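You operate a simulated robot arm through the tools that you are given. There is no shell and no other tool. Be economical: measure what you need, move in short steps, check, and stop when the job is done.

The job below is to be done with a simulated robot arm. You get a single attempt, and the scene is never put back.

Task
Stop the blower, light out, and stow the blue-topped block.
Fine: block in the blue chest drawer, drawer shut, reel crank wound up. Set down upright: what you pick out. Where these are worked on the way, their far stop is far enough and under half their travel is too little: blue chest drawer.
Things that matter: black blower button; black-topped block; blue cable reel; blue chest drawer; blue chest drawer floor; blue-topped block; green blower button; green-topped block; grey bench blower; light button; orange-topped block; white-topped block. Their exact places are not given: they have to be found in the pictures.

Only the result counts: the job must be done as asked and must still hold three seconds after the hand-in. Knocking over, shifting, dropping, spilling or breaking anything else fails it.

Robot
A 7-joint arm with a two-finger gripper on a trunk, on a base that drives. Base frame: it is fixed to the floor where the robot stands at the start and does not move with it; the origin is under the middle of the robot, x ahead of it, y to its left, z up; the surface under the hand at the start is at about z = 0.86. Lengths are in m, angles in rad, forces in N, time in s.
With the tool pointing down near the work surface it reaches from about 0.3 to 0.74 m from the robot's upright axis, wherever it stands. Its first joint turns from -2.897 to 2.897 rad. Places, roughly: black blower button [0.5, 0.1, 0.9]; black-topped block (6x8x6 cm) [0.7, -0.5, 1]; blue cable reel [0.6, 0.5, 1]; blue chest drawer [0.5, -0.4, 0.9]; blue chest drawer floor [0.6, -0.4, 0.9]; green blower button [0.5, 0.2, 0.9]; grey bench blower [0.6, 0.1, 1]; light button [0.5, 0, 0.9]; orange-topped block (5x8x6 cm) [0.6, -0.4, 0.9]. Payload 2.94 kg.
The TCP is the grasp point between the finger pads, 0.03 m short of the fingertips. In the tool frame z runs along the fingers and y along their closing line. Largest opening 0.138 m; the body of the gripper starts 0.109 m behind the TCP.
Orientation is told as [roll, pitch, yaw] about the base's x, y, z axes, in that order, counted from this pose: with the fingers straight down and closing along the base's y, the tool's x points along the base's -x, its y along +y and its z along -z.

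Tools
- The arm moves only by the tool step_arm. Its argument "deltas" is a list of rows, each a list of 7 numbers: the gripper command, from -1 (shut) to 1 (fully open), values between in proportion, then the shift along the tool's x, y, z in units of 30 mm (1.0 is 30 mm), then the turn, a rotation vector about the tool's x, y, z in units of 8 degrees (1.0 is 8 degrees). In form: [[gripper, dx, dy, dz, ax, ay, az], ...]. A call has 1 to 10 rows; each row shifts and turns the commanded pose from where the row before left it, along the tool's axes as they then stand. A call with a number of a shift or a turn outside -1 to 1 is refused whole. Each row takes 0.2 s and may step no farther than 0.05 m and 0.15 rad from the row before; otherwise, or with a gripper value out of range, the whole call is refused. Where a pose cannot be reached the arm comes as near as it can. A force on the tool above 40 N (or 10 N above the force at the start of the call, whichever is more), or a blocked arm, ends the call early, and 0.2 s more pass. Each finger halts on what it meets, pressing with about 22 N; the grip force reading is that of the motor and also rises with nothing between the fingers. The clock runs only during rows and for 0.2 s after the last one: add rows that do not move to give the fingers time. The reply holds the time, the measured pose of the TCP, the force on the tool along the base axes, the opening and the grip force, in the units named above and with some noise, with the torque about the TCP (base axes, N m) and any sound that the robot's microphone picked up.
- Cameras (640 x 400 px; columns grow to the right, rows downward): "scene" is now at [0.0033, 0.1326, 1.5715]; the picture's right is [-0.03, -1.00, 0.00], its down [-0.69, 0.02, -0.73] and it looks along [0.73, -0.02, -0.69] (base axes); focal length 255 px, centre (320, 200). "wrist" rides on the gripper at [0.071, 0.019, -0.146] in the tool frame; the picture's right is [-0.26, 0.97, 0.00], its down [-0.85, -0.23, -0.48] and it looks along [-0.46, -0.12, 0.88] (tool axes); focal length 280 px, centre (320, 200).
- get_image(camera): a new picture of that camera. It takes no simulated time.
- move_column(by): slides the trunk up (or, below 0, down) by that many m; the arm and the scene camera ride with it, the base frame stays. It gives what a move gives, with no picture.
- drive_base(legs): drives the robot by 1 to 6 legs, each [ahead, left, turn to the left] in m, m and rad, along the robot's own axes; the way and the turn of a leg run together, so that a leg with both is an arc; at most 1.5 m and 3.142 rad a leg. The arm and the cameras ride along, it lands a little off, and it stops where it bumps. It gives what a move gives.
- aim_head(pan, tilt): turns the head with the scene camera to pan (to the left, within 1.501 rad either way) and tilt (down, from -0.506 to 1.204), counted from straight ahead of the robot. It gives what a move gives.
- point_at(camera, pixels): for up to 12 pixels [column, row] of the newest picture of that camera ("zoom" is the newest enlarged one), the place [x, y, z] in the base frame of the surface seen there, good to about 0.002 m. It takes no simulated time.
- close_up(camera, box): a new picture of the part [left, top, right, bottom] of that camera's present view, enlarged. It takes no simulated time.
- job_done(): hands the job in; it is judged then, once.

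Work in short steps. Measure before you move; look again where a grasp or a placing could have gone wrong, and mend it. You have 80 turns and 60 pictures in all, those below and enlarged ones among them. Open the gripper and draw the arm clear of the work before you hand the job in, unless the task says otherwise; then end with one line.

The tools are called after ">>>" by a JSON object that holds its "name" and its "arguments". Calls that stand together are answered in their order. step_arm: Moves the arm, as the interface text tells. Its arguments: {"type":"object","properties":{"deltas":{"type":"array"}},"required":["deltas"]} The other tools are called the same way: move_column (by) slides the trunk up or down; drive_base (legs) drives the base; aim_head (pan, tilt) turns the head that bears the scene camera; get_image (camera) takes a picture; point_at (camera, pixels) gives the place of the surface under pixels of a picture; close_up (camera, box) takes an enlarged picture of a part of a camera's view; job_done () hands the job in.

At the start:

```text
t: 0.0
tcp_pos: [0.3916, -0.1817, 1.2878]
tool_rot: [0.001, 0.001, 0.0]
force: [0.0, -0.8, 0.0]
torque: [0.01, -0.01, -0.01]
opening: 0.1381
gripper_force: 0.1
trunk travel left (down, up): [-0.425, 0.029]
robot x, y, heading: [0.0026, -0.0019, 0.001]
head pan, tilt: [-0.03, 0.756]
```

scene: 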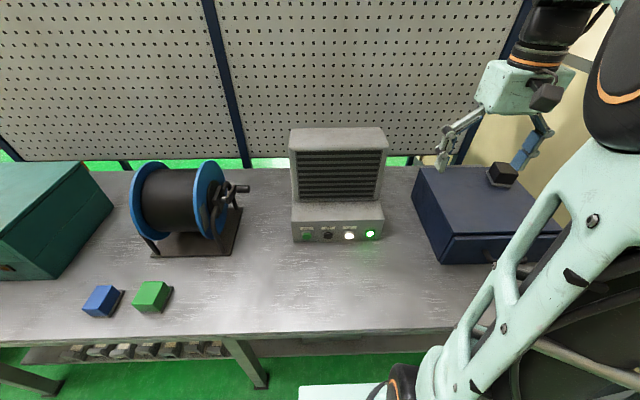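
wrist: 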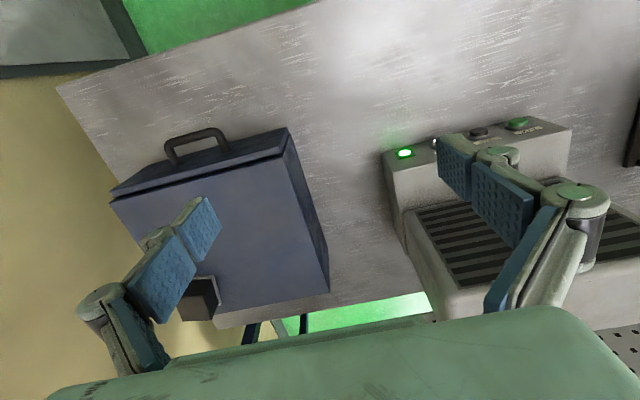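

The blower panel is around (340,235) in the scene picture and the blocks around (100,300). I enlarge both.

>>> {"name": "close_up", "arguments": {"camera": "scene", "box": [280, 190, 400, 250]}}

>>> {"name": "close_up", "arguments": {"camera": "scene", "box": [60, 150, 260, 330]}}

```text
5.33 times, centred on (340, 220) of scene
```

zoom: 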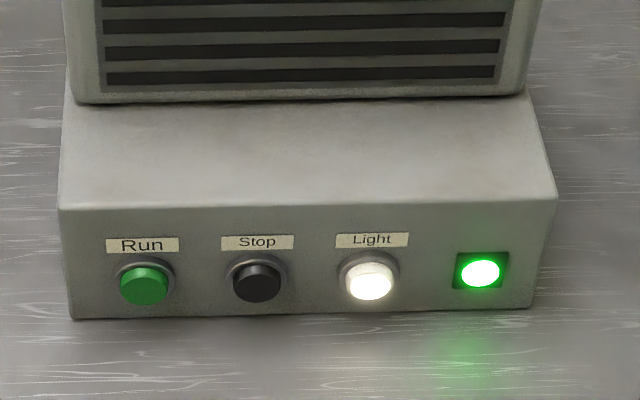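

```text
2.22 times, centred on (160, 240) of scene
```

zoom: 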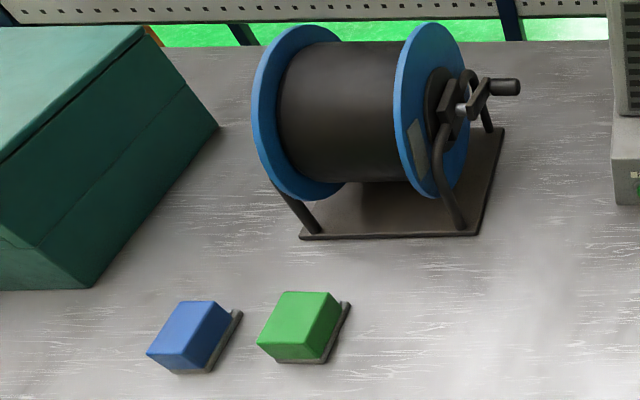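

The panel reads Run / Stop / Light with a lamp, and the lamp is on. I look closer at the reel crank and measure the key places.

>>> {"name": "close_up", "arguments": {"camera": "scene", "box": [180, 155, 260, 265]}}

>>> {"name": "point_at", "arguments": {"camera": "scene", "pixels": [[328, 236], [349, 236], [370, 233], [102, 297], [152, 293], [243, 188], [230, 188], [216, 200], [440, 255], [550, 225], [415, 170], [505, 170]]}}

```text
3.64 times, centred on (220, 210) of scene
```

zoom: 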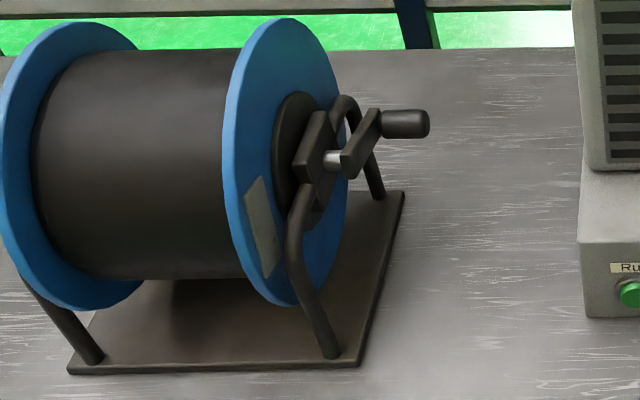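

```text
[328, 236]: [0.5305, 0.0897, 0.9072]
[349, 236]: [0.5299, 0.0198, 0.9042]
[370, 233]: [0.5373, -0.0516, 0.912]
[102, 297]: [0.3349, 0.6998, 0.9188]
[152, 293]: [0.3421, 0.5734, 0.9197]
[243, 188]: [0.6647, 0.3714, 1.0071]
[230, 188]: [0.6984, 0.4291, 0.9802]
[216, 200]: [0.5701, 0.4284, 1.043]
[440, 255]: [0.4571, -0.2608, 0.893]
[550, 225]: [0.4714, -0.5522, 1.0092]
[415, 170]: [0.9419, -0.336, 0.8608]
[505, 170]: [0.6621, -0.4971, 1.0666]
```

There is a tag on the reel's right flange at about (211,215). I enlarge it, and measure the crank in the current zoom.

>>> {"name": "point_at", "arguments": {"camera": "zoom", "pixels": [[405, 118], [422, 124], [388, 125], [373, 120], [350, 165], [332, 158], [262, 230], [290, 100], [300, 170], [275, 25], [285, 300], [230, 150]]}}

>>> {"name": "close_up", "arguments": {"camera": "scene", "box": [200, 195, 232, 235]}}

```text
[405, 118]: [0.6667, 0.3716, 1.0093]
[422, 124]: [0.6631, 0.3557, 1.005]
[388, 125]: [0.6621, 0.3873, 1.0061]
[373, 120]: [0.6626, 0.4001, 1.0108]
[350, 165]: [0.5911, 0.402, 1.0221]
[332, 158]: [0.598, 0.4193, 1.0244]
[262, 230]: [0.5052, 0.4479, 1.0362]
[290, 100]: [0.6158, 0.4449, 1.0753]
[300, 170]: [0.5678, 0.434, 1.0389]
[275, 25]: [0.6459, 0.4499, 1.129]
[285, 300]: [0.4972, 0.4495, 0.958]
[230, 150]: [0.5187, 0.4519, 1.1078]
```

```text
10.00 times, centred on (216, 215) of scene
```

zoom: 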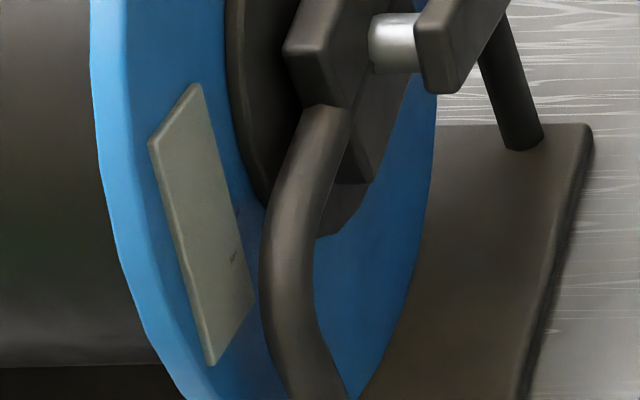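

The tag can be read later with the wrist camera. First the buttons: I shut the gripper, tilt the tool 40° forward and move left to y≈0.088, staying high.

>>> {"name": "step_arm", "arguments": {"deltas": [[-1, 0, 1, 0, 0, -1, 0], [-1, 0, 1, 0, 0, -1, 0], [-1, 0, 1, 0, 0, -1, 0], [-1, 0, 1, 0, 0, -1, 0], [-1, 0, 1, 0, 0, -1, 0], [-1, 0, 1, 0, 0, 0, 0], [-1, 0, 1, 0, 0, 0, 0], [-1, 0, 1, 0, 0, 0, 0], [-1, 0, 1, 0, 0, 0, 0]]}}

>>> {"name": "close_up", "arguments": {"camera": "scene", "box": [60, 150, 400, 330]}}

>>> {"name": "get_image", "arguments": {"camera": "wrist"}}

```text
t: 0.8
tcp_pos: [0.4028, -0.0986, 1.2047]
tool_rot: [0.024, -0.19, -0.007]
force: [-0.3, -0.2, 0.5]
torque: [0.03, 0.01, 0.0]
opening: 0.018
gripper_force: 1.8
trunk travel left (down, up): [-0.425, 0.029]
robot x, y, heading: [-0.0028, 0.0014, -0.001]
head pan, tilt: [-0.03, 0.756]
stopped in row 4: the arm was blocked; the commanded pose is now the measured one
```

```text
1.88 times, centred on (230, 240) of scene
```

zoom: 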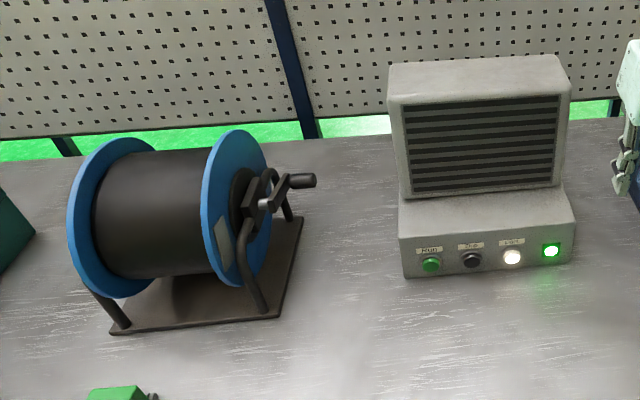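

```text
52 pictures are left
```

wrist: 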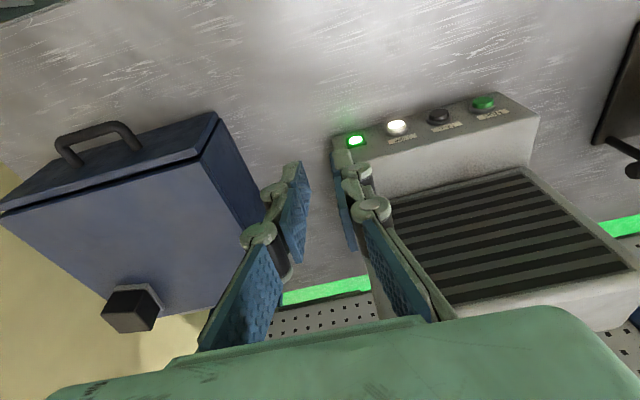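

The move was blocked at z≈1.20, probably a joint limit in this folded pose. I go lower and slightly forward before tilting more.

>>> {"name": "step_arm", "arguments": {"deltas": [[-1, 0, 0.5, 1, 0, 0, 0], [-1, 0, 0.5, 1, 0, 0, 0], [-1, 0, 1, 1, 0, 0, 0], [-1, 0, 1, 1, 0, 0, 0]]}}

```text
t: 1.8
tcp_pos: [0.4275, -0.0045, 1.0884]
tool_rot: [0.023, -0.195, -0.005]
force: [0.2, 0.3, -0.3]
torque: [-0.01, 0.0, -0.02]
opening: 0.0
gripper_force: 21.1
trunk travel left (down, up): [-0.425, 0.029]
robot x, y, heading: [-0.0002, 0.0015, -0.002]
head pan, tilt: [-0.03, 0.756]
```

That worked. I keep tilting while moving to y=0.088.

>>> {"name": "step_arm", "arguments": {"deltas": [[-1, 0, 0.8, 0.5, 0, -0.9, 0], [-1, 0, 0.8, 0.5, 0, -0.9, 0], [-1, 0, 0.8, 0.5, 0, -0.9, 0], [-1, 0, 0.7, 0.5, 0, -0.9, 0]]}}

```text
t: 2.8
tcp_pos: [0.4363, 0.0506, 1.0477]
tool_rot: [-0.021, -0.541, -0.017]
force: [-0.2, -0.4, -0.9]
torque: [-0.03, 0.01, 0.02]
opening: 0.0
gripper_force: 21.8
out of reach, approached as far as the arm can: row 3, 4
trunk travel left (down, up): [-0.425, 0.029]
robot x, y, heading: [-0.0007, -0.0028, -0.002]
head pan, tilt: [-0.03, 0.756]
```

The steep tilt runs out of reach this close in. I back the base by 0.2 m, which the drawer will also need.

>>> {"name": "drive_base", "arguments": {"legs": [[-0.2, 0, 0]]}}

```text
t: 4.4
tcp_pos: [0.2352, 0.0504, 1.0491]
tool_rot: [-0.022, -0.545, -0.019]
force: [0.0, 0.1, -0.3]
torque: [0.0, -0.02, 0.0]
opening: 0.0001
gripper_force: 22.0
trunk travel left (down, up): [-0.425, 0.029]
robot x, y, heading: [-0.2031, -0.001, 0.0]
head pan, tilt: [-0.03, 0.756]
```

I move to just in front of the Stop button: TCP about (0.44, 0.088, 0.925).

>>> {"name": "step_arm", "arguments": {"deltas": [[-1, -0.46, 0.16, 0.88, 0, 0, 0], [-1, -0.46, 0.16, 0.88, 0, 0, 0], [-1, -0.46, 0.16, 0.88, 0, 0, 0], [-1, -0.46, 0.16, 0.88, 0, 0, 0], [-1, -0.46, 0.16, 0.88, 0, 0, 0], [-1, -0.46, 0.16, 0.88, 0, 0, 0], [-1, -0.46, 0.16, 0.88, 0, 0, 0], [-1, -0.46, 0.16, 0.88, 0, 0, 0], [-1, 0, 0, 0, 0, -0.6, 0], [-1, 0, 0, 0, 0, -0.6, 0]]}}

>>> {"name": "get_image", "arguments": {"camera": "scene"}}

```text
t: 6.6
tcp_pos: [0.4397, 0.0811, 0.9242]
tool_rot: [-0.024, -0.711, -0.015]
force: [0.2, -0.4, 1.0]
torque: [0.03, 0.01, -0.03]
opening: 0.0
gripper_force: 22.2
trunk travel left (down, up): [-0.425, 0.029]
robot x, y, heading: [-0.2019, -0.0009, -0.006]
head pan, tilt: [-0.03, 0.756]
```

```text
51 pictures are left
```

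scene: 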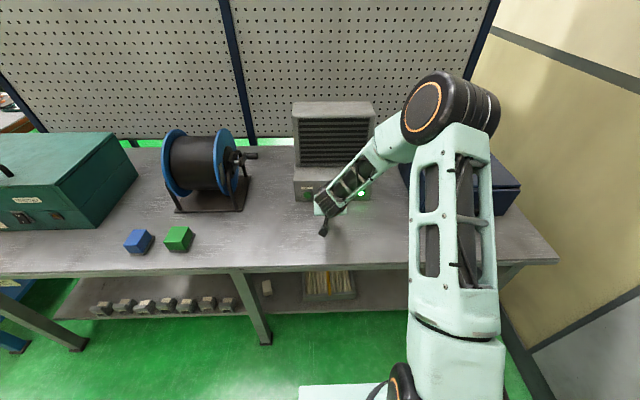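

I verify the fingertip alignment with the wrist camera.

>>> {"name": "get_image", "arguments": {"camera": "wrist"}}

```text
50 pictures are left
```

wrist: 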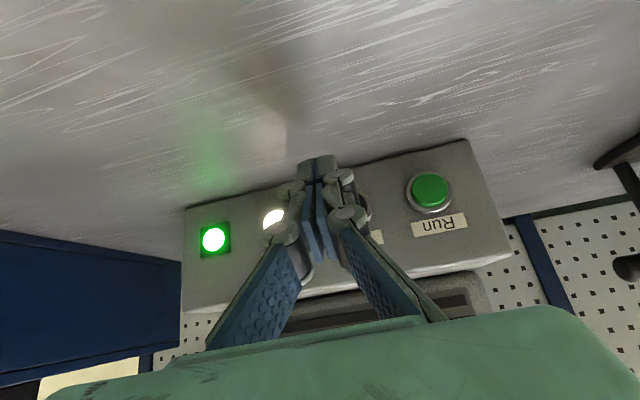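

I measure the Run and Light buttons and the panel here to fix the Stop button's coordinates.

>>> {"name": "point_at", "arguments": {"camera": "wrist", "pixels": [[431, 190], [418, 205], [272, 219], [215, 239], [398, 180], [460, 170], [480, 245]]}}

```text
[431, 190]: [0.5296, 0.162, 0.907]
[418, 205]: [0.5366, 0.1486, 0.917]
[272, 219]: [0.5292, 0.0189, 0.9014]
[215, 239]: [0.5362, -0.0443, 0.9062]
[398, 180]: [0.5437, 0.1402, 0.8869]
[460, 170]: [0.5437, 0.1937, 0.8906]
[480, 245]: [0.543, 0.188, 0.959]
```

Stop is at y≈0.090, face x≈0.530. I approach to about 1 cm away.

>>> {"name": "step_arm", "arguments": {"deltas": [[-1, -0.6, 0.15, 0.58, 0, 0, 0], [-1, -0.6, 0.15, 0.58, 0, 0, 0], [-1, 0, 0, 0, 0, 0, 0]]}}

```text
t: 7.4
tcp_pos: [0.49, 0.089, 0.9237]
tool_rot: [-0.024, -0.711, -0.014]
force: [-0.2, -0.6, -0.9]
torque: [-0.02, 0.02, 0.04]
opening: 0.0
gripper_force: 21.6
trunk travel left (down, up): [-0.425, 0.029]
robot x, y, heading: [-0.1982, -0.0047, 0.0]
head pan, tilt: [-0.03, 0.756]
```

Now I press forward in 3 mm steps, 18 mm in all, watching force and sound.

>>> {"name": "step_arm", "arguments": {"deltas": [[-1, -0.076, 0, 0.065, 0, 0, 0], [-1, -0.076, 0, 0.065, 0, 0, 0], [-1, -0.076, 0, 0.065, 0, 0, 0], [-1, -0.076, 0, 0.065, 0, 0, 0], [-1, -0.076, 0, 0.065, 0, 0, 0], [-1, -0.076, 0, 0.065, 0, 0, 0]]}}

>>> {"name": "close_up", "arguments": {"camera": "scene", "box": [270, 140, 400, 230]}}

```text
t: 8.8
tcp_pos: [0.5078, 0.0862, 0.9218]
tool_rot: [-0.024, -0.71, -0.015]
force: [-4.3, -0.9, -0.4]
torque: [0.01, 0.05, -0.01]
opening: 0.006
gripper_force: 28.3
trunk travel left (down, up): [-0.425, 0.029]
robot x, y, heading: [-0.2026, 0.0013, -0.002]
head pan, tilt: [-0.03, 0.756]
heard: click
```

```text
4.44 times, centred on (335, 185) of scene
```

zoom: 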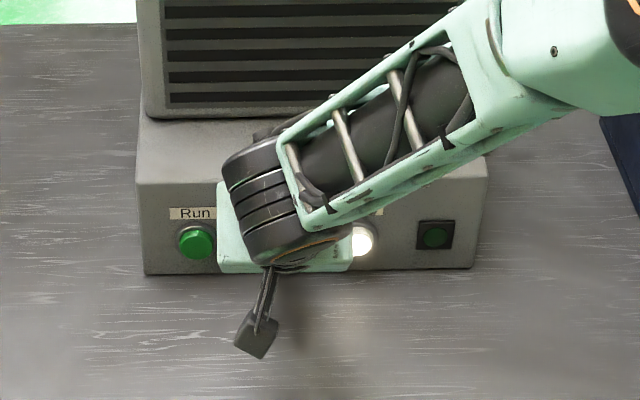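

A click was heard and the green lamp went out, so the blower is stopped. I back off 28 mm and shift to y≈0.019 for the Light button.

>>> {"name": "step_arm", "arguments": {"deltas": [[-1, 0.71, 0, -0.61, 0, 0, 0], [-1, 0, -0.77, 0, 0, 0, 0], [-1, 0, -0.77, 0, 0, 0, 0], [-1, 0, -0.77, 0, 0, 0, 0], [-1, -0.25, 0, 0.217, 0, 0, 0], [-1, 0, 0, 0, 0, 0, 0]]}}

```text
t: 10.2
tcp_pos: [0.4893, 0.0197, 0.9224]
tool_rot: [-0.026, -0.71, -0.014]
force: [0.4, 0.8, 0.2]
torque: [0.01, -0.03, 0.0]
opening: 0.0
gripper_force: 28.5
trunk travel left (down, up): [-0.425, 0.029]
robot x, y, heading: [-0.2063, -0.0005, -0.003]
head pan, tilt: [-0.03, 0.756]
```

In line with the Light button, I press the same way and then retreat.

>>> {"name": "step_arm", "arguments": {"deltas": [[-1, -0.076, 0, 0.065, 0, 0, 0], [-1, -0.076, 0, 0.065, 0, 0, 0], [-1, -0.076, 0, 0.065, 0, 0, 0], [-1, -0.076, 0, 0.065, 0, 0, 0], [-1, -0.076, 0, 0.065, 0, 0, 0], [-1, -0.076, 0, 0.065, 0, 0, 0]]}}

```text
t: 11.6
tcp_pos: [0.5073, 0.0165, 0.9217]
tool_rot: [-0.026, -0.711, -0.015]
force: [-3.7, -0.4, 0.8]
torque: [-0.02, 0.0, -0.02]
opening: 0.006
gripper_force: 28.3
trunk travel left (down, up): [-0.425, 0.029]
robot x, y, heading: [-0.2012, 0.001, -0.003]
head pan, tilt: [-0.03, 0.756]
heard: click
```

Click again. I retract up and back, then check the panel and go on to the reel's tag.

>>> {"name": "step_arm", "arguments": {"deltas": [[-1, 0.13, 0, -0.93, 0, 0, 0], [-1, 0.13, 0, -0.93, 0, 0, 0], [-1, 0.13, 0.6, -0.93, 0, 0, 0], [-1, 0.13, 0.8, -0.93, 0, 0, 0], [-1, 0.13, 0.8, -0.93, 0, 0, 0], [-1, 0.13, 0.8, -0.93, 0, 0, 0], [-1, 0.13, 1, -0.93, 0, 0, 0], [-1, 0, 1, 0, 0, 0, 0], [-1, 0, 1, 0, 0, 0, 0], [-1, 0, 1, 0, 0, 0, 0]]}}

>>> {"name": "close_up", "arguments": {"camera": "scene", "box": [270, 140, 400, 230]}}

```text
t: 13.8
tcp_pos: [0.3647, 0.2368, 1.0465]
tool_rot: [-0.026, -0.711, -0.012]
force: [-0.4, -0.8, 0.7]
torque: [-0.02, 0.02, -0.05]
opening: 0.0
gripper_force: 28.5
trunk travel left (down, up): [-0.425, 0.029]
robot x, y, heading: [-0.2005, 0.0037, -0.004]
head pan, tilt: [-0.03, 0.756]
```

```text
4.44 times, centred on (335, 185) of scene
```

zoom: 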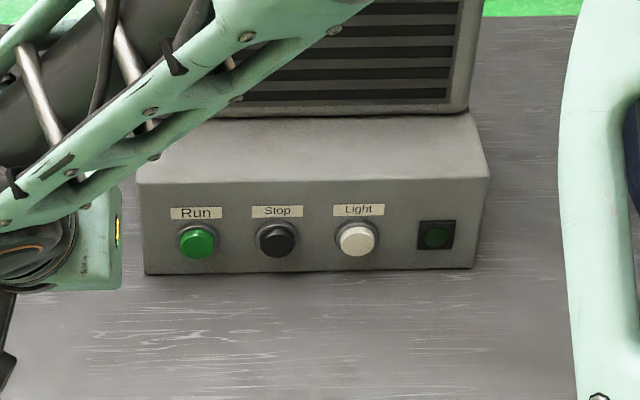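

Blower and light are both off. Now I roll the tool toward +y to read the reel's tag with the wrist camera.

>>> {"name": "step_arm", "arguments": {"deltas": [[-1, 0, 0, 0, -1, 0, 0], [-1, 0, 0, 0, -1, 0, 0], [-1, 0, 0, 0, -1, 0, 0], [-1, 0, 0, 0, -1, 0, 0], [-1, 0, 0, 0, -1, 0, 0], [-1, 0, 0, 0, -1, 0, 0], [-1, 0, 0, 0, -1, 0, 0], [-1, 0, 0, 0, -1, 0, 0]]}}

>>> {"name": "get_image", "arguments": {"camera": "wrist"}}

```text
t: 15.6
tcp_pos: [0.3663, 0.234, 1.0492]
tool_rot: [1.094, -0.711, -0.016]
force: [1.0, -0.6, -0.3]
torque: [0.01, -0.01, 0.03]
opening: 0.0
gripper_force: 28.4
trunk travel left (down, up): [-0.425, 0.029]
robot x, y, heading: [-0.2022, 0.0018, 0.0]
head pan, tilt: [-0.03, 0.756]
```

```text
47 pictures are left
```

wrist: 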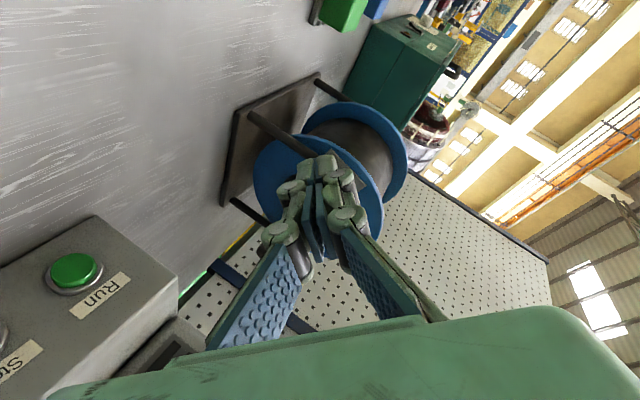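

The fingers hide the flange, so I open the gripper to see between them.

>>> {"name": "step_arm", "arguments": {"deltas": [[1, 0, 0, 0, 0, 0, 0], [1, 0, 0, 0, 0, 0, 0], [1, 0, 0, 0, 0, 0, 0], [1, 0, 0, 0, 0, 0, 0], [1, 0, 0, 0, 0, 0, 0]]}}

>>> {"name": "close_up", "arguments": {"camera": "wrist", "box": [220, 70, 420, 250]}}

```text
t: 16.8
tcp_pos: [0.3649, 0.2331, 1.0503]
tool_rot: [1.091, -0.713, -0.016]
force: [-0.6, -0.2, -0.4]
torque: [0.0, 0.01, 0.02]
opening: 0.1379
gripper_force: 0.0
trunk travel left (down, up): [-0.425, 0.029]
robot x, y, heading: [-0.1982, -0.0003, -0.002]
head pan, tilt: [-0.03, 0.756]
```

```text
2.22 times, centred on (320, 160) of wrist
```

zoom: 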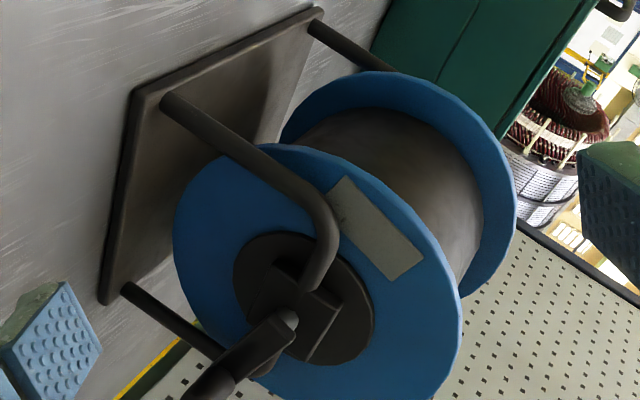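

The tag is now seen near wrist (345,173); I enlarge it.

>>> {"name": "close_up", "arguments": {"camera": "wrist", "box": [315, 145, 375, 205]}}

>>> {"name": "point_at", "arguments": {"camera": "wrist", "pixels": [[307, 214], [277, 243], [301, 223], [332, 145], [365, 190], [300, 200], [335, 215], [318, 205]]}}

```text
6.67 times, centred on (345, 175) of wrist
```

zoom: 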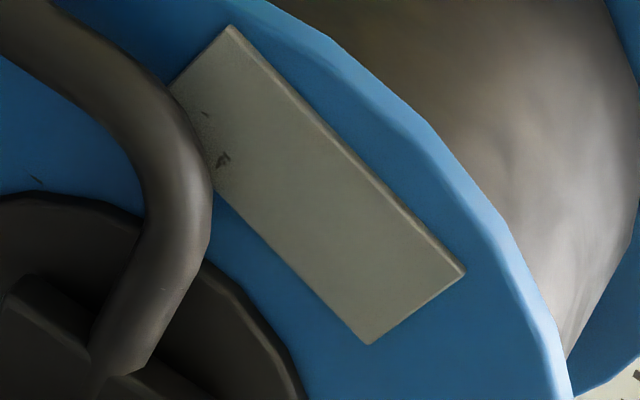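

```text
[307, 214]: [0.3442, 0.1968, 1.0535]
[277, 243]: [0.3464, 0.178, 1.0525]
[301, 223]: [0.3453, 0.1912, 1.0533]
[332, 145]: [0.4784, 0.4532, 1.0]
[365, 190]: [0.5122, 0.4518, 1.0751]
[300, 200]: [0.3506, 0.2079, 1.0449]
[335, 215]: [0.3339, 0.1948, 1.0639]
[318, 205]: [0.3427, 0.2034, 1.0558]
```

The plate is blank, so there is no winding hint and I will find the direction by feel. I unroll the tool, then straighten it to vertical.

>>> {"name": "step_arm", "arguments": {"deltas": [[1, 0, 0, 0, 1, 0, 0], [1, 0, 0, 0, 1, 0, 0], [1, 0, 0, 0, 1, 0, 0], [1, 0, 0, 0, 1, 0, 0], [1, 0, 0, 0, 1, 0, 0], [1, 0, 0, 0, 1, 0, 0], [1, 0, 0, 0, 1, 0, 0], [1, 0, 0, 0, 1, 0, 0], [1, 0, 0, -1, 0, 0.5, 0], [1, 0, 0, -1, 0, 0.5, 0]]}}

>>> {"name": "step_arm", "arguments": {"deltas": [[1, 0, -0.3, -0.8, 0, 1, 0], [1, 0, -0.3, -0.8, 0, 1, 0], [1, 0.5, -0.3, -0.8, 0, 1, 0], [1, 0.5, -0.3, -0.8, 0, 1, 0]]}}

```text
t: 19.0
tcp_pos: [0.3208, 0.2408, 1.0924]
tool_rot: [-0.023, -0.573, -0.02]
force: [-0.5, -0.3, -0.4]
torque: [0.01, -0.06, 0.01]
opening: 0.1377
gripper_force: 0.1
out of reach, approached as far as the arm can: row 2
trunk travel left (down, up): [-0.425, 0.029]
robot x, y, heading: [-0.2001, -0.0026, 0.005]
head pan, tilt: [-0.03, 0.756]
```

```text
t: 20.0
tcp_pos: [0.2596, 0.2083, 1.1755]
tool_rot: [-0.019, -0.014, -0.028]
force: [-0.2, -1.3, 0.2]
torque: [-0.01, -0.01, 0.0]
opening: 0.138
gripper_force: 0.1
trunk travel left (down, up): [-0.425, 0.029]
robot x, y, heading: [-0.2006, -0.0044, -0.002]
head pan, tilt: [-0.03, 0.756]
```

I retract toward the robot and yaw the tool 90° so it closes along x with the camera on the −y side.

>>> {"name": "step_arm", "arguments": {"deltas": [[1, 1, -0.5, 0, 0, 0, 0], [1, 1, -0.5, 0, 0, 0, 0], [1, 0.7, -0.5, 0, 0, 0, 0], [1, 0, 0, 0, 0, 0, -1], [1, 0, 0, 0, 0, 0, -1], [1, 0, 0, 0, 0, 0, -1], [1, 0, 0, 0, 0, 0, -1], [1, 0, 0, 0, 0, 0, -1], [1, 0, 0, 0, 0, 0, -1]]}}

>>> {"name": "step_arm", "arguments": {"deltas": [[1, 0, 0, 0, 0, 0, -1], [1, 0, 0, 0, 0, 0, -1], [1, 0, 0, 0, 0, 0, -1], [1, 0, 0, 0, 0, 0, -1], [1, 0, 0, 0, 0, 0, -1]]}}

>>> {"name": "drive_base", "arguments": {"legs": [[0, 0.3, 0], [0.22, 0, 0]]}}

>>> {"name": "get_image", "arguments": {"camera": "scene"}}

```text
t: 22.0
tcp_pos: [0.1779, 0.1667, 1.1741]
tool_rot: [-0.023, 0.005, 0.81]
force: [0.6, -0.1, 0.5]
torque: [-0.01, 0.02, -0.03]
opening: 0.1379
gripper_force: 0.0
trunk travel left (down, up): [-0.425, 0.029]
robot x, y, heading: [-0.1986, -0.0001, -0.004]
head pan, tilt: [-0.03, 0.756]
```

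```text
t: 23.2
tcp_pos: [0.1787, 0.1663, 1.1746]
tool_rot: [-0.014, 0.019, 1.507]
force: [0.5, 0.4, 0.5]
torque: [-0.01, -0.02, 0.01]
opening: 0.1379
gripper_force: 0.1
trunk travel left (down, up): [-0.425, 0.029]
robot x, y, heading: [-0.2021, 0.0007, -0.003]
head pan, tilt: [-0.03, 0.756]
```

```text
t: 27.7
tcp_pos: [0.3952, 0.4648, 1.1744]
tool_rot: [-0.013, 0.019, 1.511]
force: [0.2, -0.5, -0.2]
torque: [-0.02, 0.01, -0.01]
opening: 0.1381
gripper_force: 0.2
trunk travel left (down, up): [-0.425, 0.029]
robot x, y, heading: [0.0205, 0.2949, 0.008]
head pan, tilt: [-0.03, 0.756]
```

```text
44 pictures are left
```

scene: 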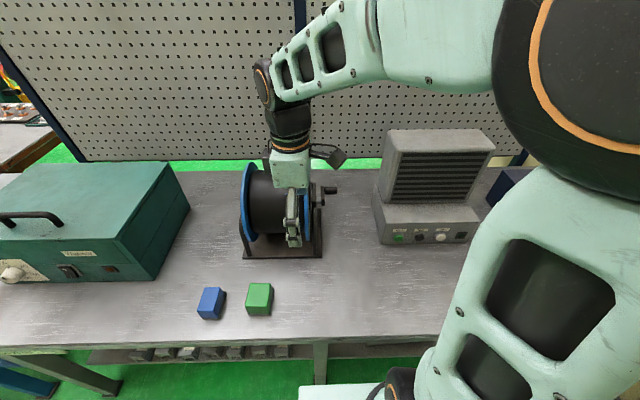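

I move over to y≈0.36, clear of the reel's flange, then forward some, and look with the wrist camera.

>>> {"name": "step_arm", "arguments": {"deltas": [[1, 1, 0, 0, 0, 0, 0], [1, 1, 0, 0, 0, 0, 0], [1, 1, 0, 0, 0, 0, 0], [1, 0.6, 0, 0, 0, 0, 0.4], [1, 0, -1, 0, 0, 0, 0], [1, 0, -1, 0, 0, 0, 0], [1, 0, -1, 0, 0, 0, 0], [1, 0, -1, 0, 0, 0, 0]]}}

>>> {"name": "get_image", "arguments": {"camera": "wrist"}}

>>> {"name": "close_up", "arguments": {"camera": "scene", "box": [220, 140, 380, 270]}}

```text
t: 29.5
tcp_pos: [0.5116, 0.3417, 1.1767]
tool_rot: [-0.014, 0.018, 1.456]
force: [0.4, -0.4, -0.1]
torque: [-0.04, 0.04, 0.0]
opening: 0.1383
gripper_force: 0.1
trunk travel left (down, up): [-0.425, 0.029]
robot x, y, heading: [0.0153, 0.2947, 0.01]
head pan, tilt: [-0.03, 0.756]
```

```text
43 pictures are left
```

wrist: 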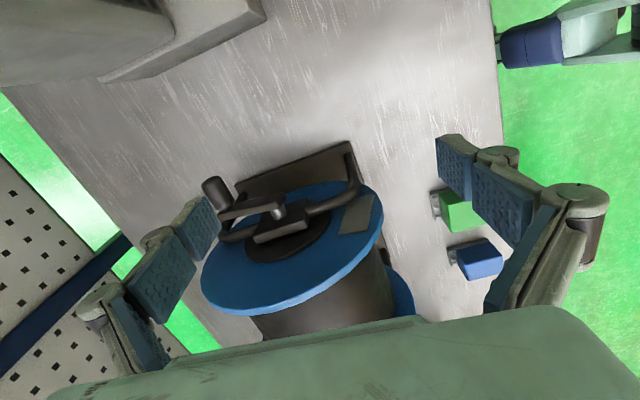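

```text
3.08 times, centred on (300, 205) of scene
```

zoom: 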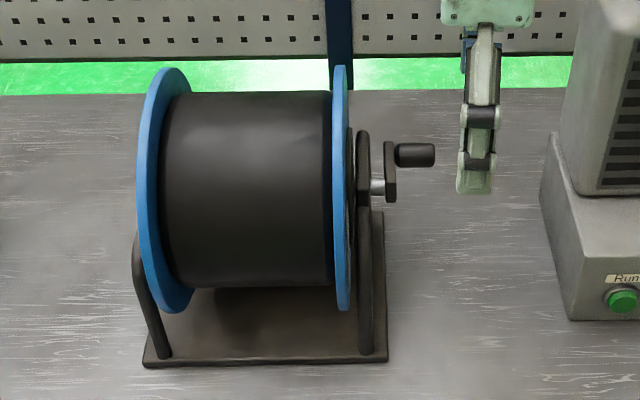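

I measure handle, axle and crank arm in the wrist picture.

>>> {"name": "point_at", "arguments": {"camera": "wrist", "pixels": [[210, 183], [220, 200], [232, 207], [250, 207], [277, 211], [279, 203], [275, 217], [290, 215], [205, 300], [380, 205], [300, 184]]}}

>>> {"name": "point_at", "arguments": {"camera": "zoom", "pixels": [[400, 150], [415, 147], [430, 152], [415, 163], [389, 145], [389, 198], [376, 185], [341, 70], [343, 305]]}}

```text
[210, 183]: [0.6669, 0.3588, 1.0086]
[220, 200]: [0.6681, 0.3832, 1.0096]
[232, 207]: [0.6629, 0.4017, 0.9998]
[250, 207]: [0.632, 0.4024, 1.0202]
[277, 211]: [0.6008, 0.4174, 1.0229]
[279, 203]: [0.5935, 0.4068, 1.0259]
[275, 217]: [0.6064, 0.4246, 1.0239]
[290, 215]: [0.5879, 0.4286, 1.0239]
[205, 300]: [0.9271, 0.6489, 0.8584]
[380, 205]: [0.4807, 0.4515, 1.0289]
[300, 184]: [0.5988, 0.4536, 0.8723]
```

```text
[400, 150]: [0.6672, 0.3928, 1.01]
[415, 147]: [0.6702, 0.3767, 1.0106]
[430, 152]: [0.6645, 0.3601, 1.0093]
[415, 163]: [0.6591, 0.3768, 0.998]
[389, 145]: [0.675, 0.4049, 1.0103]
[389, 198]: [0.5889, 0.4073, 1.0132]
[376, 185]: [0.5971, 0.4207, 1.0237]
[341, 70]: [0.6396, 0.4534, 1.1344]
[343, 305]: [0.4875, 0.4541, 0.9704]
```

Handle centre ≈(0.667, 0.358–0.393, 1.000), axle ≈(0.602, –, 1.015), crank radius ≈0.068. I move above the handle with the gripper half open.

>>> {"name": "step_arm", "arguments": {"deltas": [[0, 0, 0, 0, 0, 0, -0.9], [0, -0.1, -0.9, 0.2, 0, 0, 0], [0, -0.2, -0.9, 0.2, 0, 0, 0], [0, -0.2, -0.9, 0.2, 0, 0, 0], [0, -0.2, -0.9, 0.2, 0, 0, 0], [0, -0.2, -0.9, 0.2, 0, 0, 0], [0, 0, -0.7, 0.5, 0, 0, 0], [0, 0, 0, 0.5, 0, 0, 0], [0, 0, 0, 0, 0, 0, 0]]}}

>>> {"name": "get_image", "arguments": {"camera": "wrist"}}

```text
t: 31.5
tcp_pos: [0.6669, 0.3714, 1.1164]
tool_rot: [-0.012, 0.019, 1.58]
force: [-0.6, 0.6, 0.6]
torque: [-0.02, 0.02, -0.02]
opening: 0.0691
gripper_force: 0.1
trunk travel left (down, up): [-0.425, 0.029]
robot x, y, heading: [0.0168, 0.2969, 0.005]
head pan, tilt: [-0.03, 0.756]
```

```text
41 pictures are left
```

wrist: 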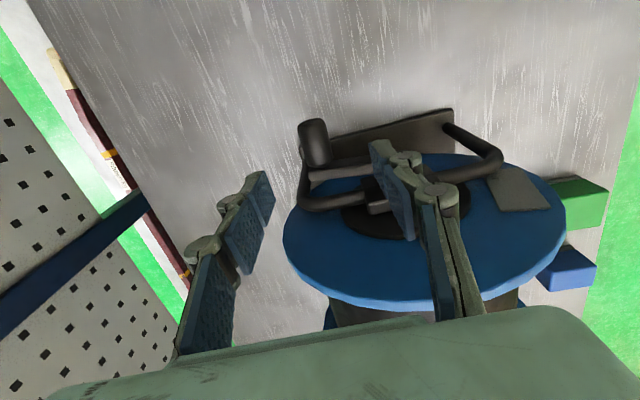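

The handle (315,140) lies between the fingers' planes. I descend 0.115 m to the handle, then close.

>>> {"name": "step_arm", "arguments": {"deltas": [[0, 0, 0, 1, 0, 0, 0], [0, 0, 0, 1, 0, 0, 0], [0, 0, 0, 1, 0, 0, 0], [0, 0, 0, 0.85, 0, 0, 0], [0, 0, 0, 0, 0, 0, 0]]}}

>>> {"name": "get_image", "arguments": {"camera": "wrist"}}

```text
t: 32.7
tcp_pos: [0.6646, 0.3688, 1.0026]
tool_rot: [-0.013, 0.019, 1.582]
force: [-0.6, 0.1, 0.7]
torque: [0.02, 0.02, 0.03]
opening: 0.0691
gripper_force: 0.0
trunk travel left (down, up): [-0.425, 0.029]
robot x, y, heading: [0.0171, 0.2985, 0.012]
head pan, tilt: [-0.03, 0.756]
```

```text
40 pictures are left
```

wrist: 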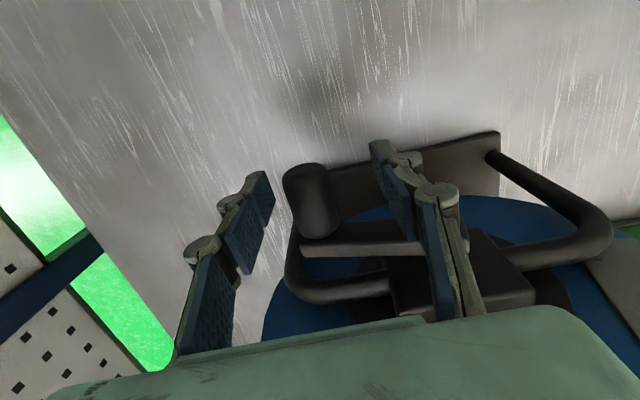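

Straddling the handle cleanly; I close on it.

>>> {"name": "step_arm", "arguments": {"deltas": [[-1, 0, 0, 0, 0, 0, 0], [-1, 0, 0, 0, 0, 0, 0], [-1, 0, 0, 0, 0, 0, 0]]}}

```text
t: 33.5
tcp_pos: [0.6714, 0.3679, 1.002]
tool_rot: [-0.021, 0.02, 1.579]
force: [31.1, 1.3, 0.2]
torque: [-0.41, 0.15, -0.73]
opening: 0.0261
gripper_force: 44.4
trunk travel left (down, up): [-0.425, 0.029]
robot x, y, heading: [0.0151, 0.2966, 0.004]
head pan, tilt: [-0.03, 0.756]
```

Gripped (26 mm wide), with a side force of 31 N as the true handle centre is ~6 mm further in +x. I ease that off, then test by lifting slightly.

>>> {"name": "step_arm", "arguments": {"deltas": [[-1, 0, -0.22, 0, 0, 0, 0], [-1, 0, 0, 0, 0, 0, 0], [-1, 0, 0, -0.15, 0, 0, 0], [-1, 0, 0, -0.15, 0, 0, 0], [-1, 0, 0, -0.15, 0, 0, 0]]}}

```text
t: 34.7
tcp_pos: [0.6742, 0.3681, 1.0154]
tool_rot: [-0.009, 0.02, 1.583]
force: [11.9, 0.2, -9.3]
torque: [0.27, -0.49, -0.61]
opening: 0.0262
gripper_force: 45.7
trunk travel left (down, up): [-0.425, 0.029]
robot x, y, heading: [0.0183, 0.2959, 0.01]
head pan, tilt: [-0.03, 0.756]
```

Lifting works with ~9 N of drag. I test the other way: back down and 12 mm below the start.

>>> {"name": "step_arm", "arguments": {"deltas": [[-1, 0, 0, 0.2, 0, 0, 0], [-1, 0, 0, 0.25, 0, 0, 0], [-1, 0, 0, 0.2, 0, 0, 0], [-1, 0, 0, 0.2, 0, 0, 0]]}}

>>> {"name": "get_image", "arguments": {"camera": "wrist"}}

```text
t: 35.7
tcp_pos: [0.6695, 0.369, 0.9918]
tool_rot: [-0.008, 0.021, 1.581]
force: [-9.2, -1.0, 6.4]
torque: [-0.12, 0.24, -0.57]
opening: 0.0262
gripper_force: 44.9
trunk travel left (down, up): [-0.425, 0.029]
robot x, y, heading: [0.0181, 0.2954, 0.004]
head pan, tilt: [-0.03, 0.756]
```

```text
39 pictures are left
```

wrist: 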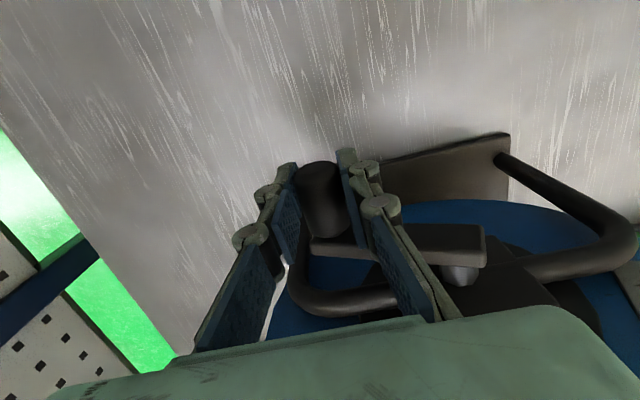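

Both directions move. I go clockwise seen from the crank side (downward now) first, in 10° steps, watching the force.

>>> {"name": "step_arm", "arguments": {"deltas": [[-1, 0, 0.187, 0.377, 0, 0, 0], [-1, 0, 0.247, 0.343, 0, 0, 0], [-1, 0, 0.303, 0.29, 0, 0, 0], [-1, 0, 0.35, 0.237, 0, 0, 0]]}}

>>> {"name": "get_image", "arguments": {"camera": "wrist"}}

```text
t: 36.7
tcp_pos: [0.6429, 0.3685, 0.9511]
tool_rot: [-0.011, 0.02, 1.581]
force: [12.3, 3.3, -7.0]
torque: [0.19, 0.34, -0.69]
opening: 0.0276
gripper_force: 45.0
trunk travel left (down, up): [-0.425, 0.029]
robot x, y, heading: [0.0161, 0.2931, 0.007]
head pan, tilt: [-0.03, 0.756]
```

```text
38 pictures are left
```

wrist: 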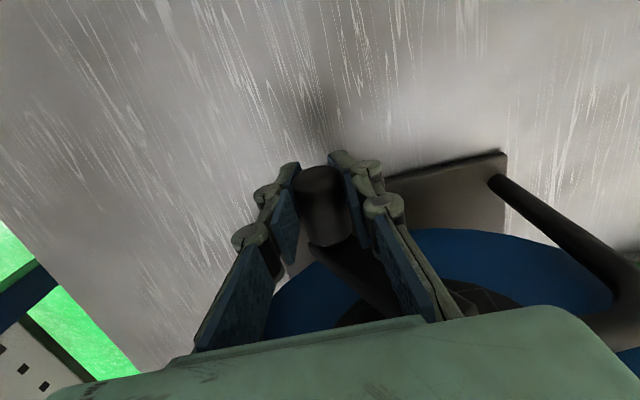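

The crank follows. I check the reel with the scene camera to see whether anything else (drum, plate) moves along.

>>> {"name": "close_up", "arguments": {"camera": "scene", "box": [220, 140, 380, 270]}}

```text
3.08 times, centred on (300, 205) of scene
```

zoom: 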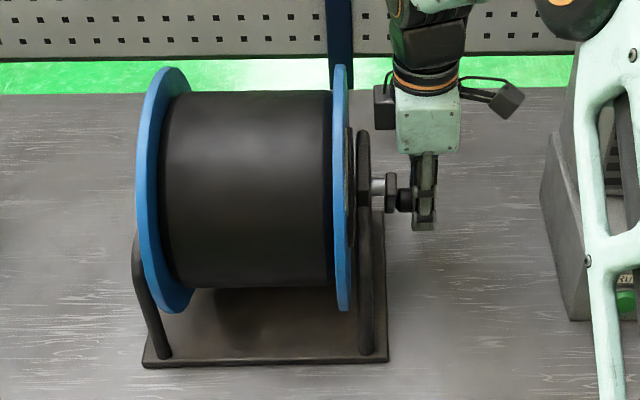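

Motion is fine with ~7 N drag and ~12 N outward force, so the true radius is slightly larger. I continue clockwise past the bottom with a small outward correction.

>>> {"name": "step_arm", "arguments": {"deltas": [[-1, 0, 0.35, 0.26, 0, 0, 0], [-1, 0, 0.41, 0.14, 0, 0, 0], [-1, 0, 0.42, 0.05, 0, 0, 0], [-1, 0, 0.42, -0.03, 0, 0, 0]]}}

```text
t: 37.7
tcp_pos: [0.5909, 0.3678, 0.9379]
tool_rot: [-0.005, 0.02, 1.582]
force: [4.4, 4.3, -27.1]
torque: [-0.33, 0.51, -0.6]
opening: 0.0271
gripper_force: 45.0
trunk travel left (down, up): [-0.425, 0.029]
robot x, y, heading: [0.0153, 0.294, 0.002]
head pan, tilt: [-0.03, 0.756]
```

The downward pull of 27 N at the bottom shows the radius is ~77 mm. I correct 5 mm down and carry on up the near side.

>>> {"name": "step_arm", "arguments": {"deltas": [[-1, 0, 0.2, 0.17, 0, 0, 0], [-1, 0, 0.44, -0.07, 0, 0, 0], [-1, 0, 0.42, -0.15, 0, 0, 0], [-1, 0, 0.39, -0.22, 0, 0, 0]]}}

```text
t: 38.7
tcp_pos: [0.5508, 0.3676, 0.9499]
tool_rot: [-0.016, 0.022, 1.582]
force: [8.2, -1.1, 2.1]
torque: [-0.41, 0.18, -0.55]
opening: 0.0253
gripper_force: 43.6
trunk travel left (down, up): [-0.425, 0.029]
robot x, y, heading: [0.0155, 0.2942, 0.005]
head pan, tilt: [-0.03, 0.756]
```

Low force now (about 8 N drag). I continue up the near side, five more 10° steps.

>>> {"name": "step_arm", "arguments": {"deltas": [[-1, 0, 0.307, -0.293, 0, 0, 0], [-1, 0, 0.25, -0.343, 0, 0, 0], [-1, 0, 0.187, -0.38, 0, 0, 0], [-1, 0, 0.117, -0.41, 0, 0, 0], [-1, 0, 0.043, -0.42, 0, 0, 0]]}}

>>> {"name": "get_image", "arguments": {"camera": "wrist"}}

```text
t: 39.9
tcp_pos: [0.5319, 0.3681, 0.9996]
tool_rot: [-0.033, 0.017, 1.576]
force: [13.4, -0.4, -2.2]
torque: [-0.04, 0.19, -0.5]
opening: 0.0249
gripper_force: 43.2
trunk travel left (down, up): [-0.425, 0.029]
robot x, y, heading: [0.0158, 0.2988, 0.003]
head pan, tilt: [-0.03, 0.756]
stopped in row 5: the force on the tool passed its limit at 43 N (the readings are from after the stop); the commanded pose is now the measured one
```

```text
36 pictures are left
```

wrist: 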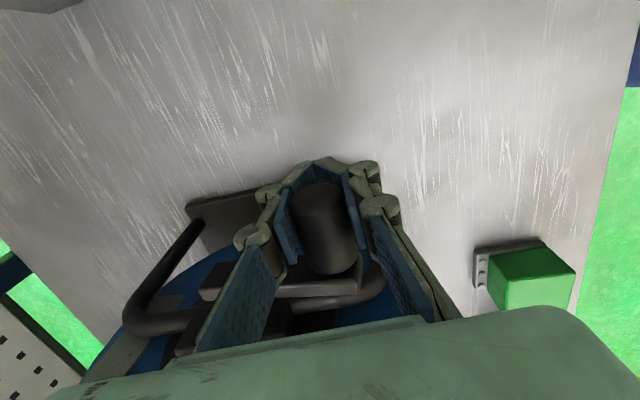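

The force stop came mostly from pushing inward along x (commanded ~0.523, measured 0.532), and the plate moved to the far side, so the drum turns with the crank. I continue upward from the measured pose.

>>> {"name": "step_arm", "arguments": {"deltas": [[-1, 0, -0.1, -0.3, 0, 0, 0], [-1, 0, -0.07, -0.4, 0, 0, 0], [-1, 0, -0.12, -0.4, 0, 0, 0]]}}

```text
t: 40.6
tcp_pos: [0.5416, 0.3671, 1.0315]
tool_rot: [-0.024, 0.018, 1.579]
force: [22.3, 3.3, -21.3]
torque: [-0.11, 0.72, -0.62]
opening: 0.0252
gripper_force: 44.0
trunk travel left (down, up): [-0.425, 0.029]
robot x, y, heading: [0.0171, 0.2967, 0.008]
head pan, tilt: [-0.03, 0.756]
```

Resistance rose to ~21 N vertically; I check whether the handle is still moving or slipping.

>>> {"name": "get_image", "arguments": {"camera": "wrist"}}

>>> {"name": "close_up", "arguments": {"camera": "scene", "box": [240, 140, 340, 220]}}

```text
35 pictures are left
```

wrist: 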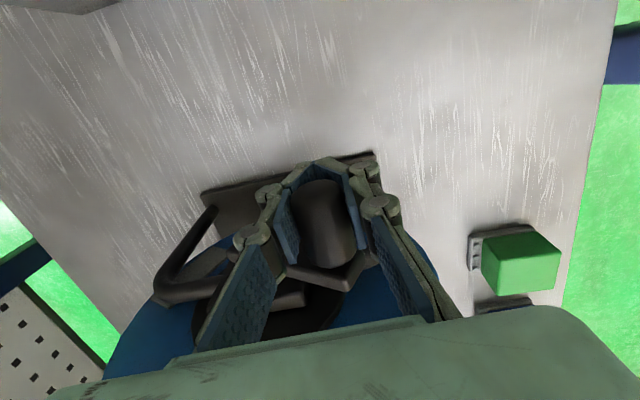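

```text
5.00 times, centred on (290, 180) of scene
```

zoom: 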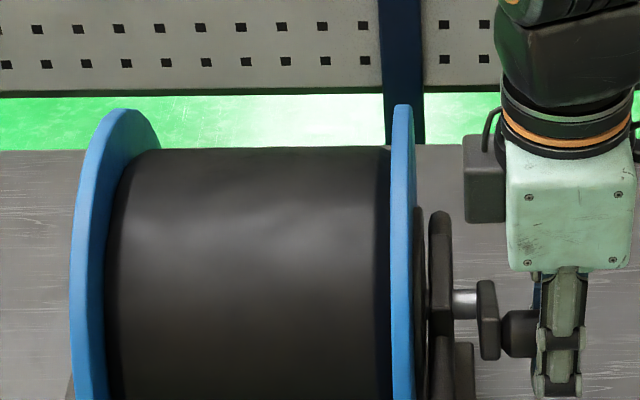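

I measure the handle and axle in this zoom.

>>> {"name": "point_at", "arguments": {"camera": "zoom", "pixels": [[520, 315], [520, 335], [520, 350], [487, 285], [487, 350], [465, 300], [465, 293], [465, 312]]}}

```text
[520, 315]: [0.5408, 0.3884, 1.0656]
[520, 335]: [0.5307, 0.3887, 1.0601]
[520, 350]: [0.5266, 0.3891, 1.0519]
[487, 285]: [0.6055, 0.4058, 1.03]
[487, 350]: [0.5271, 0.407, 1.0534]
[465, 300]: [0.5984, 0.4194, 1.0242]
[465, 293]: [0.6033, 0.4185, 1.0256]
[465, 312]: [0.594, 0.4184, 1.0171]
```

Handle is at (0.539, 1.053), axle (0.602, 1.016): the crank has turned ~196° clockwise with no stop. I continue over the top.

>>> {"name": "step_arm", "arguments": {"deltas": [[-1, 0, -0.3, -0.3, 0, 0, 0], [-1, 0, -0.3, -0.3, 0, 0, 0], [-1, 0, -0.35, -0.24, 0, 0, 0], [-1, 0, -0.38, -0.18, 0, 0, 0]]}}

```text
t: 41.6
tcp_pos: [0.5742, 0.3679, 1.0658]
tool_rot: [-0.023, 0.019, 1.578]
force: [-6.7, -6.7, -5.1]
torque: [-0.15, 0.26, -0.68]
opening: 0.0253
gripper_force: 44.1
trunk travel left (down, up): [-0.425, 0.029]
robot x, y, heading: [0.0146, 0.2952, 0.006]
head pan, tilt: [-0.03, 0.756]
```

Forces are small; I continue over the top and down the far side.

>>> {"name": "step_arm", "arguments": {"deltas": [[-1, 0, -0.4, -0.05, 0, 0, 0], [-1, 0, -0.42, -0.05, 0, 0, 0], [-1, 0, -0.42, 0.02, 0, 0, 0], [-1, 0, -0.41, 0.09, 0, 0, 0], [-1, 0, -0.39, 0.16, 0, 0, 0]]}}

```text
t: 42.6
tcp_pos: [0.6048, 0.3691, 1.0676]
tool_rot: [-0.007, 0.019, 1.581]
force: [-17.1, -2.0, 12.9]
torque: [-0.22, -0.24, -0.49]
opening: 0.0254
gripper_force: 41.8
trunk travel left (down, up): [-0.425, 0.029]
robot x, y, heading: [0.0164, 0.2933, 0.006]
head pan, tilt: [-0.03, 0.756]
stopped in row 4: the force on the tool passed its limit at 46 N (the readings are from after the stop); the commanded pose is now the measured one
```

At the top the motion was blocked tangentially (46 N), which may be the far stop. I look to make sure.

>>> {"name": "close_up", "arguments": {"camera": "scene", "box": [240, 120, 340, 200]}}

>>> {"name": "get_image", "arguments": {"camera": "wrist"}}

```text
5.00 times, centred on (290, 160) of scene
```

zoom: 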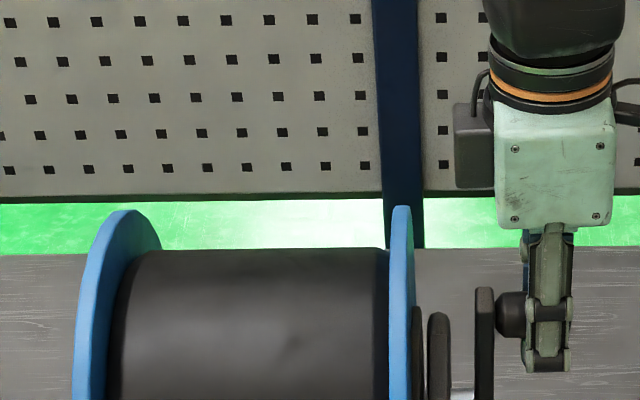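

```text
32 pictures are left
```

wrist: 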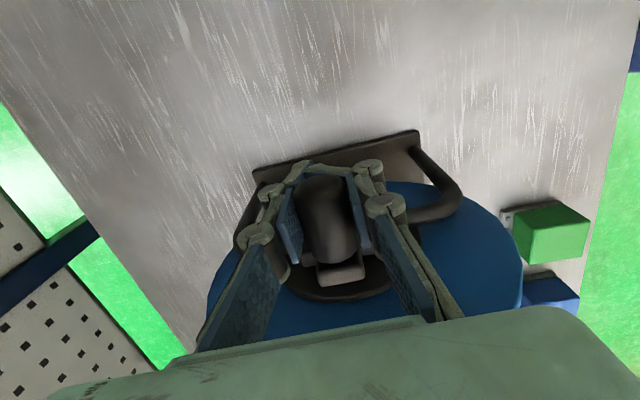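

The crank stands upright at 12 o'clock. I push once more gently along +x to confirm it is a hard stop.

>>> {"name": "step_arm", "arguments": {"deltas": [[-1, 0, -0.15, 0, 0, 0, 0], [-1, 0, -0.15, 0, 0, 0, 0], [-1, 0, -0.15, 0, 0, 0, 0], [-1, 0, 0, 0, 0, 0, 0]]}}

>>> {"name": "close_up", "arguments": {"camera": "scene", "box": [270, 160, 350, 210]}}

```text
t: 43.1
tcp_pos: [0.6046, 0.3694, 1.0648]
tool_rot: [0.011, 0.022, 1.583]
force: [-15.0, -2.2, 12.9]
torque: [-0.15, -0.25, -0.49]
opening: 0.0255
gripper_force: 42.1
trunk travel left (down, up): [-0.425, 0.029]
robot x, y, heading: [0.0154, 0.2944, 0.004]
head pan, tilt: [-0.03, 0.756]
stopped in row 2: the force on the tool passed its limit at 43 N (the readings are from after the stop); the commanded pose is now the measured one
```

```text
8.00 times, centred on (310, 185) of scene
```

zoom: 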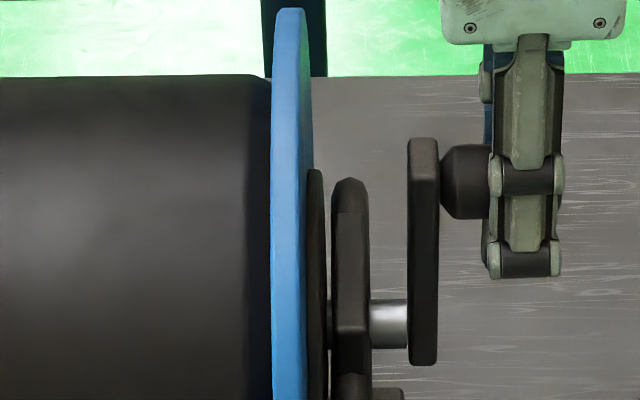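

A hard stop at 12 o'clock: the crank is wound to its far stop. I release and lift off straight up.

>>> {"name": "step_arm", "arguments": {"deltas": [[-0.2, 0, 0, 0, 0, 0, 0], [-0.2, 0, 0, 0, 0, 0, 0], [-0.2, 0, 0, 0, 0, 0, 0], [-0.2, 0, 0, -0.8, 0, 0, 0], [-0.2, 0, 0, -1, 0, 0, 0], [-0.2, 0, 0, -1, 0, 0, 0], [-0.2, 0, 0, -0.5, 0, 0, 0]]}}

>>> {"name": "get_image", "arguments": {"camera": "scene"}}

```text
t: 44.7
tcp_pos: [0.6114, 0.3715, 1.1623]
tool_rot: [0.01, 0.019, 1.583]
force: [-0.3, -0.3, -0.6]
torque: [-0.07, -0.04, 0.01]
opening: 0.0553
gripper_force: 0.0
trunk travel left (down, up): [-0.425, 0.029]
robot x, y, heading: [0.0206, 0.2959, 0.006]
head pan, tilt: [-0.03, 0.756]
```

```text
30 pictures are left
```

scene: 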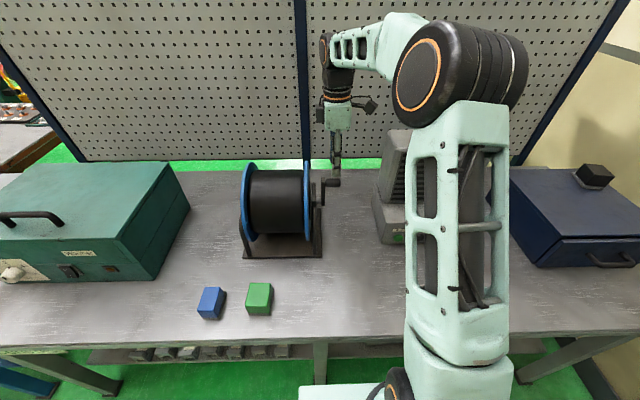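

I measure the handle after release, and the block tops and the chest for the next steps.

>>> {"name": "point_at", "arguments": {"camera": "scene", "pixels": [[333, 182], [325, 180], [325, 200], [210, 298], [205, 296], [222, 303], [259, 295], [615, 265], [540, 180], [594, 172], [612, 240]]}}

>>> {"name": "close_up", "arguments": {"camera": "scene", "box": [185, 270, 285, 330]}}

```text
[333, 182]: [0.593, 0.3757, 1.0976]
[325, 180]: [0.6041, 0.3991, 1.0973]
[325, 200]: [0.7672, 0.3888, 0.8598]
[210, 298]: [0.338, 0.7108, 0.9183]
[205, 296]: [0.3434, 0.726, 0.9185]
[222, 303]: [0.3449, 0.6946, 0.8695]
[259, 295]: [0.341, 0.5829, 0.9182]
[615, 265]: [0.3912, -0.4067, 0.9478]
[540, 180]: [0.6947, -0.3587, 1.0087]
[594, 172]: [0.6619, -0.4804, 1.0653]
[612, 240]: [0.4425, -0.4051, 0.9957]
```

```text
6.40 times, centred on (235, 300) of scene
```

zoom: 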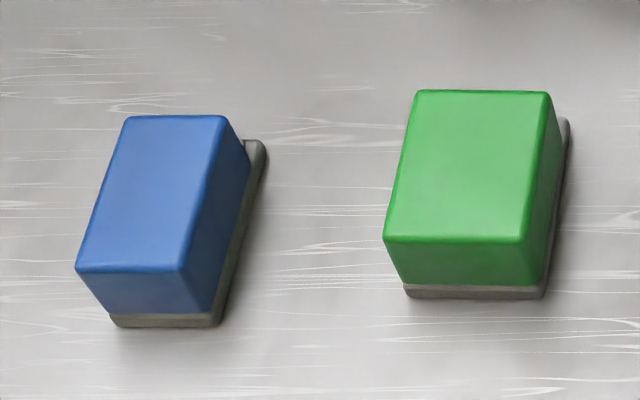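

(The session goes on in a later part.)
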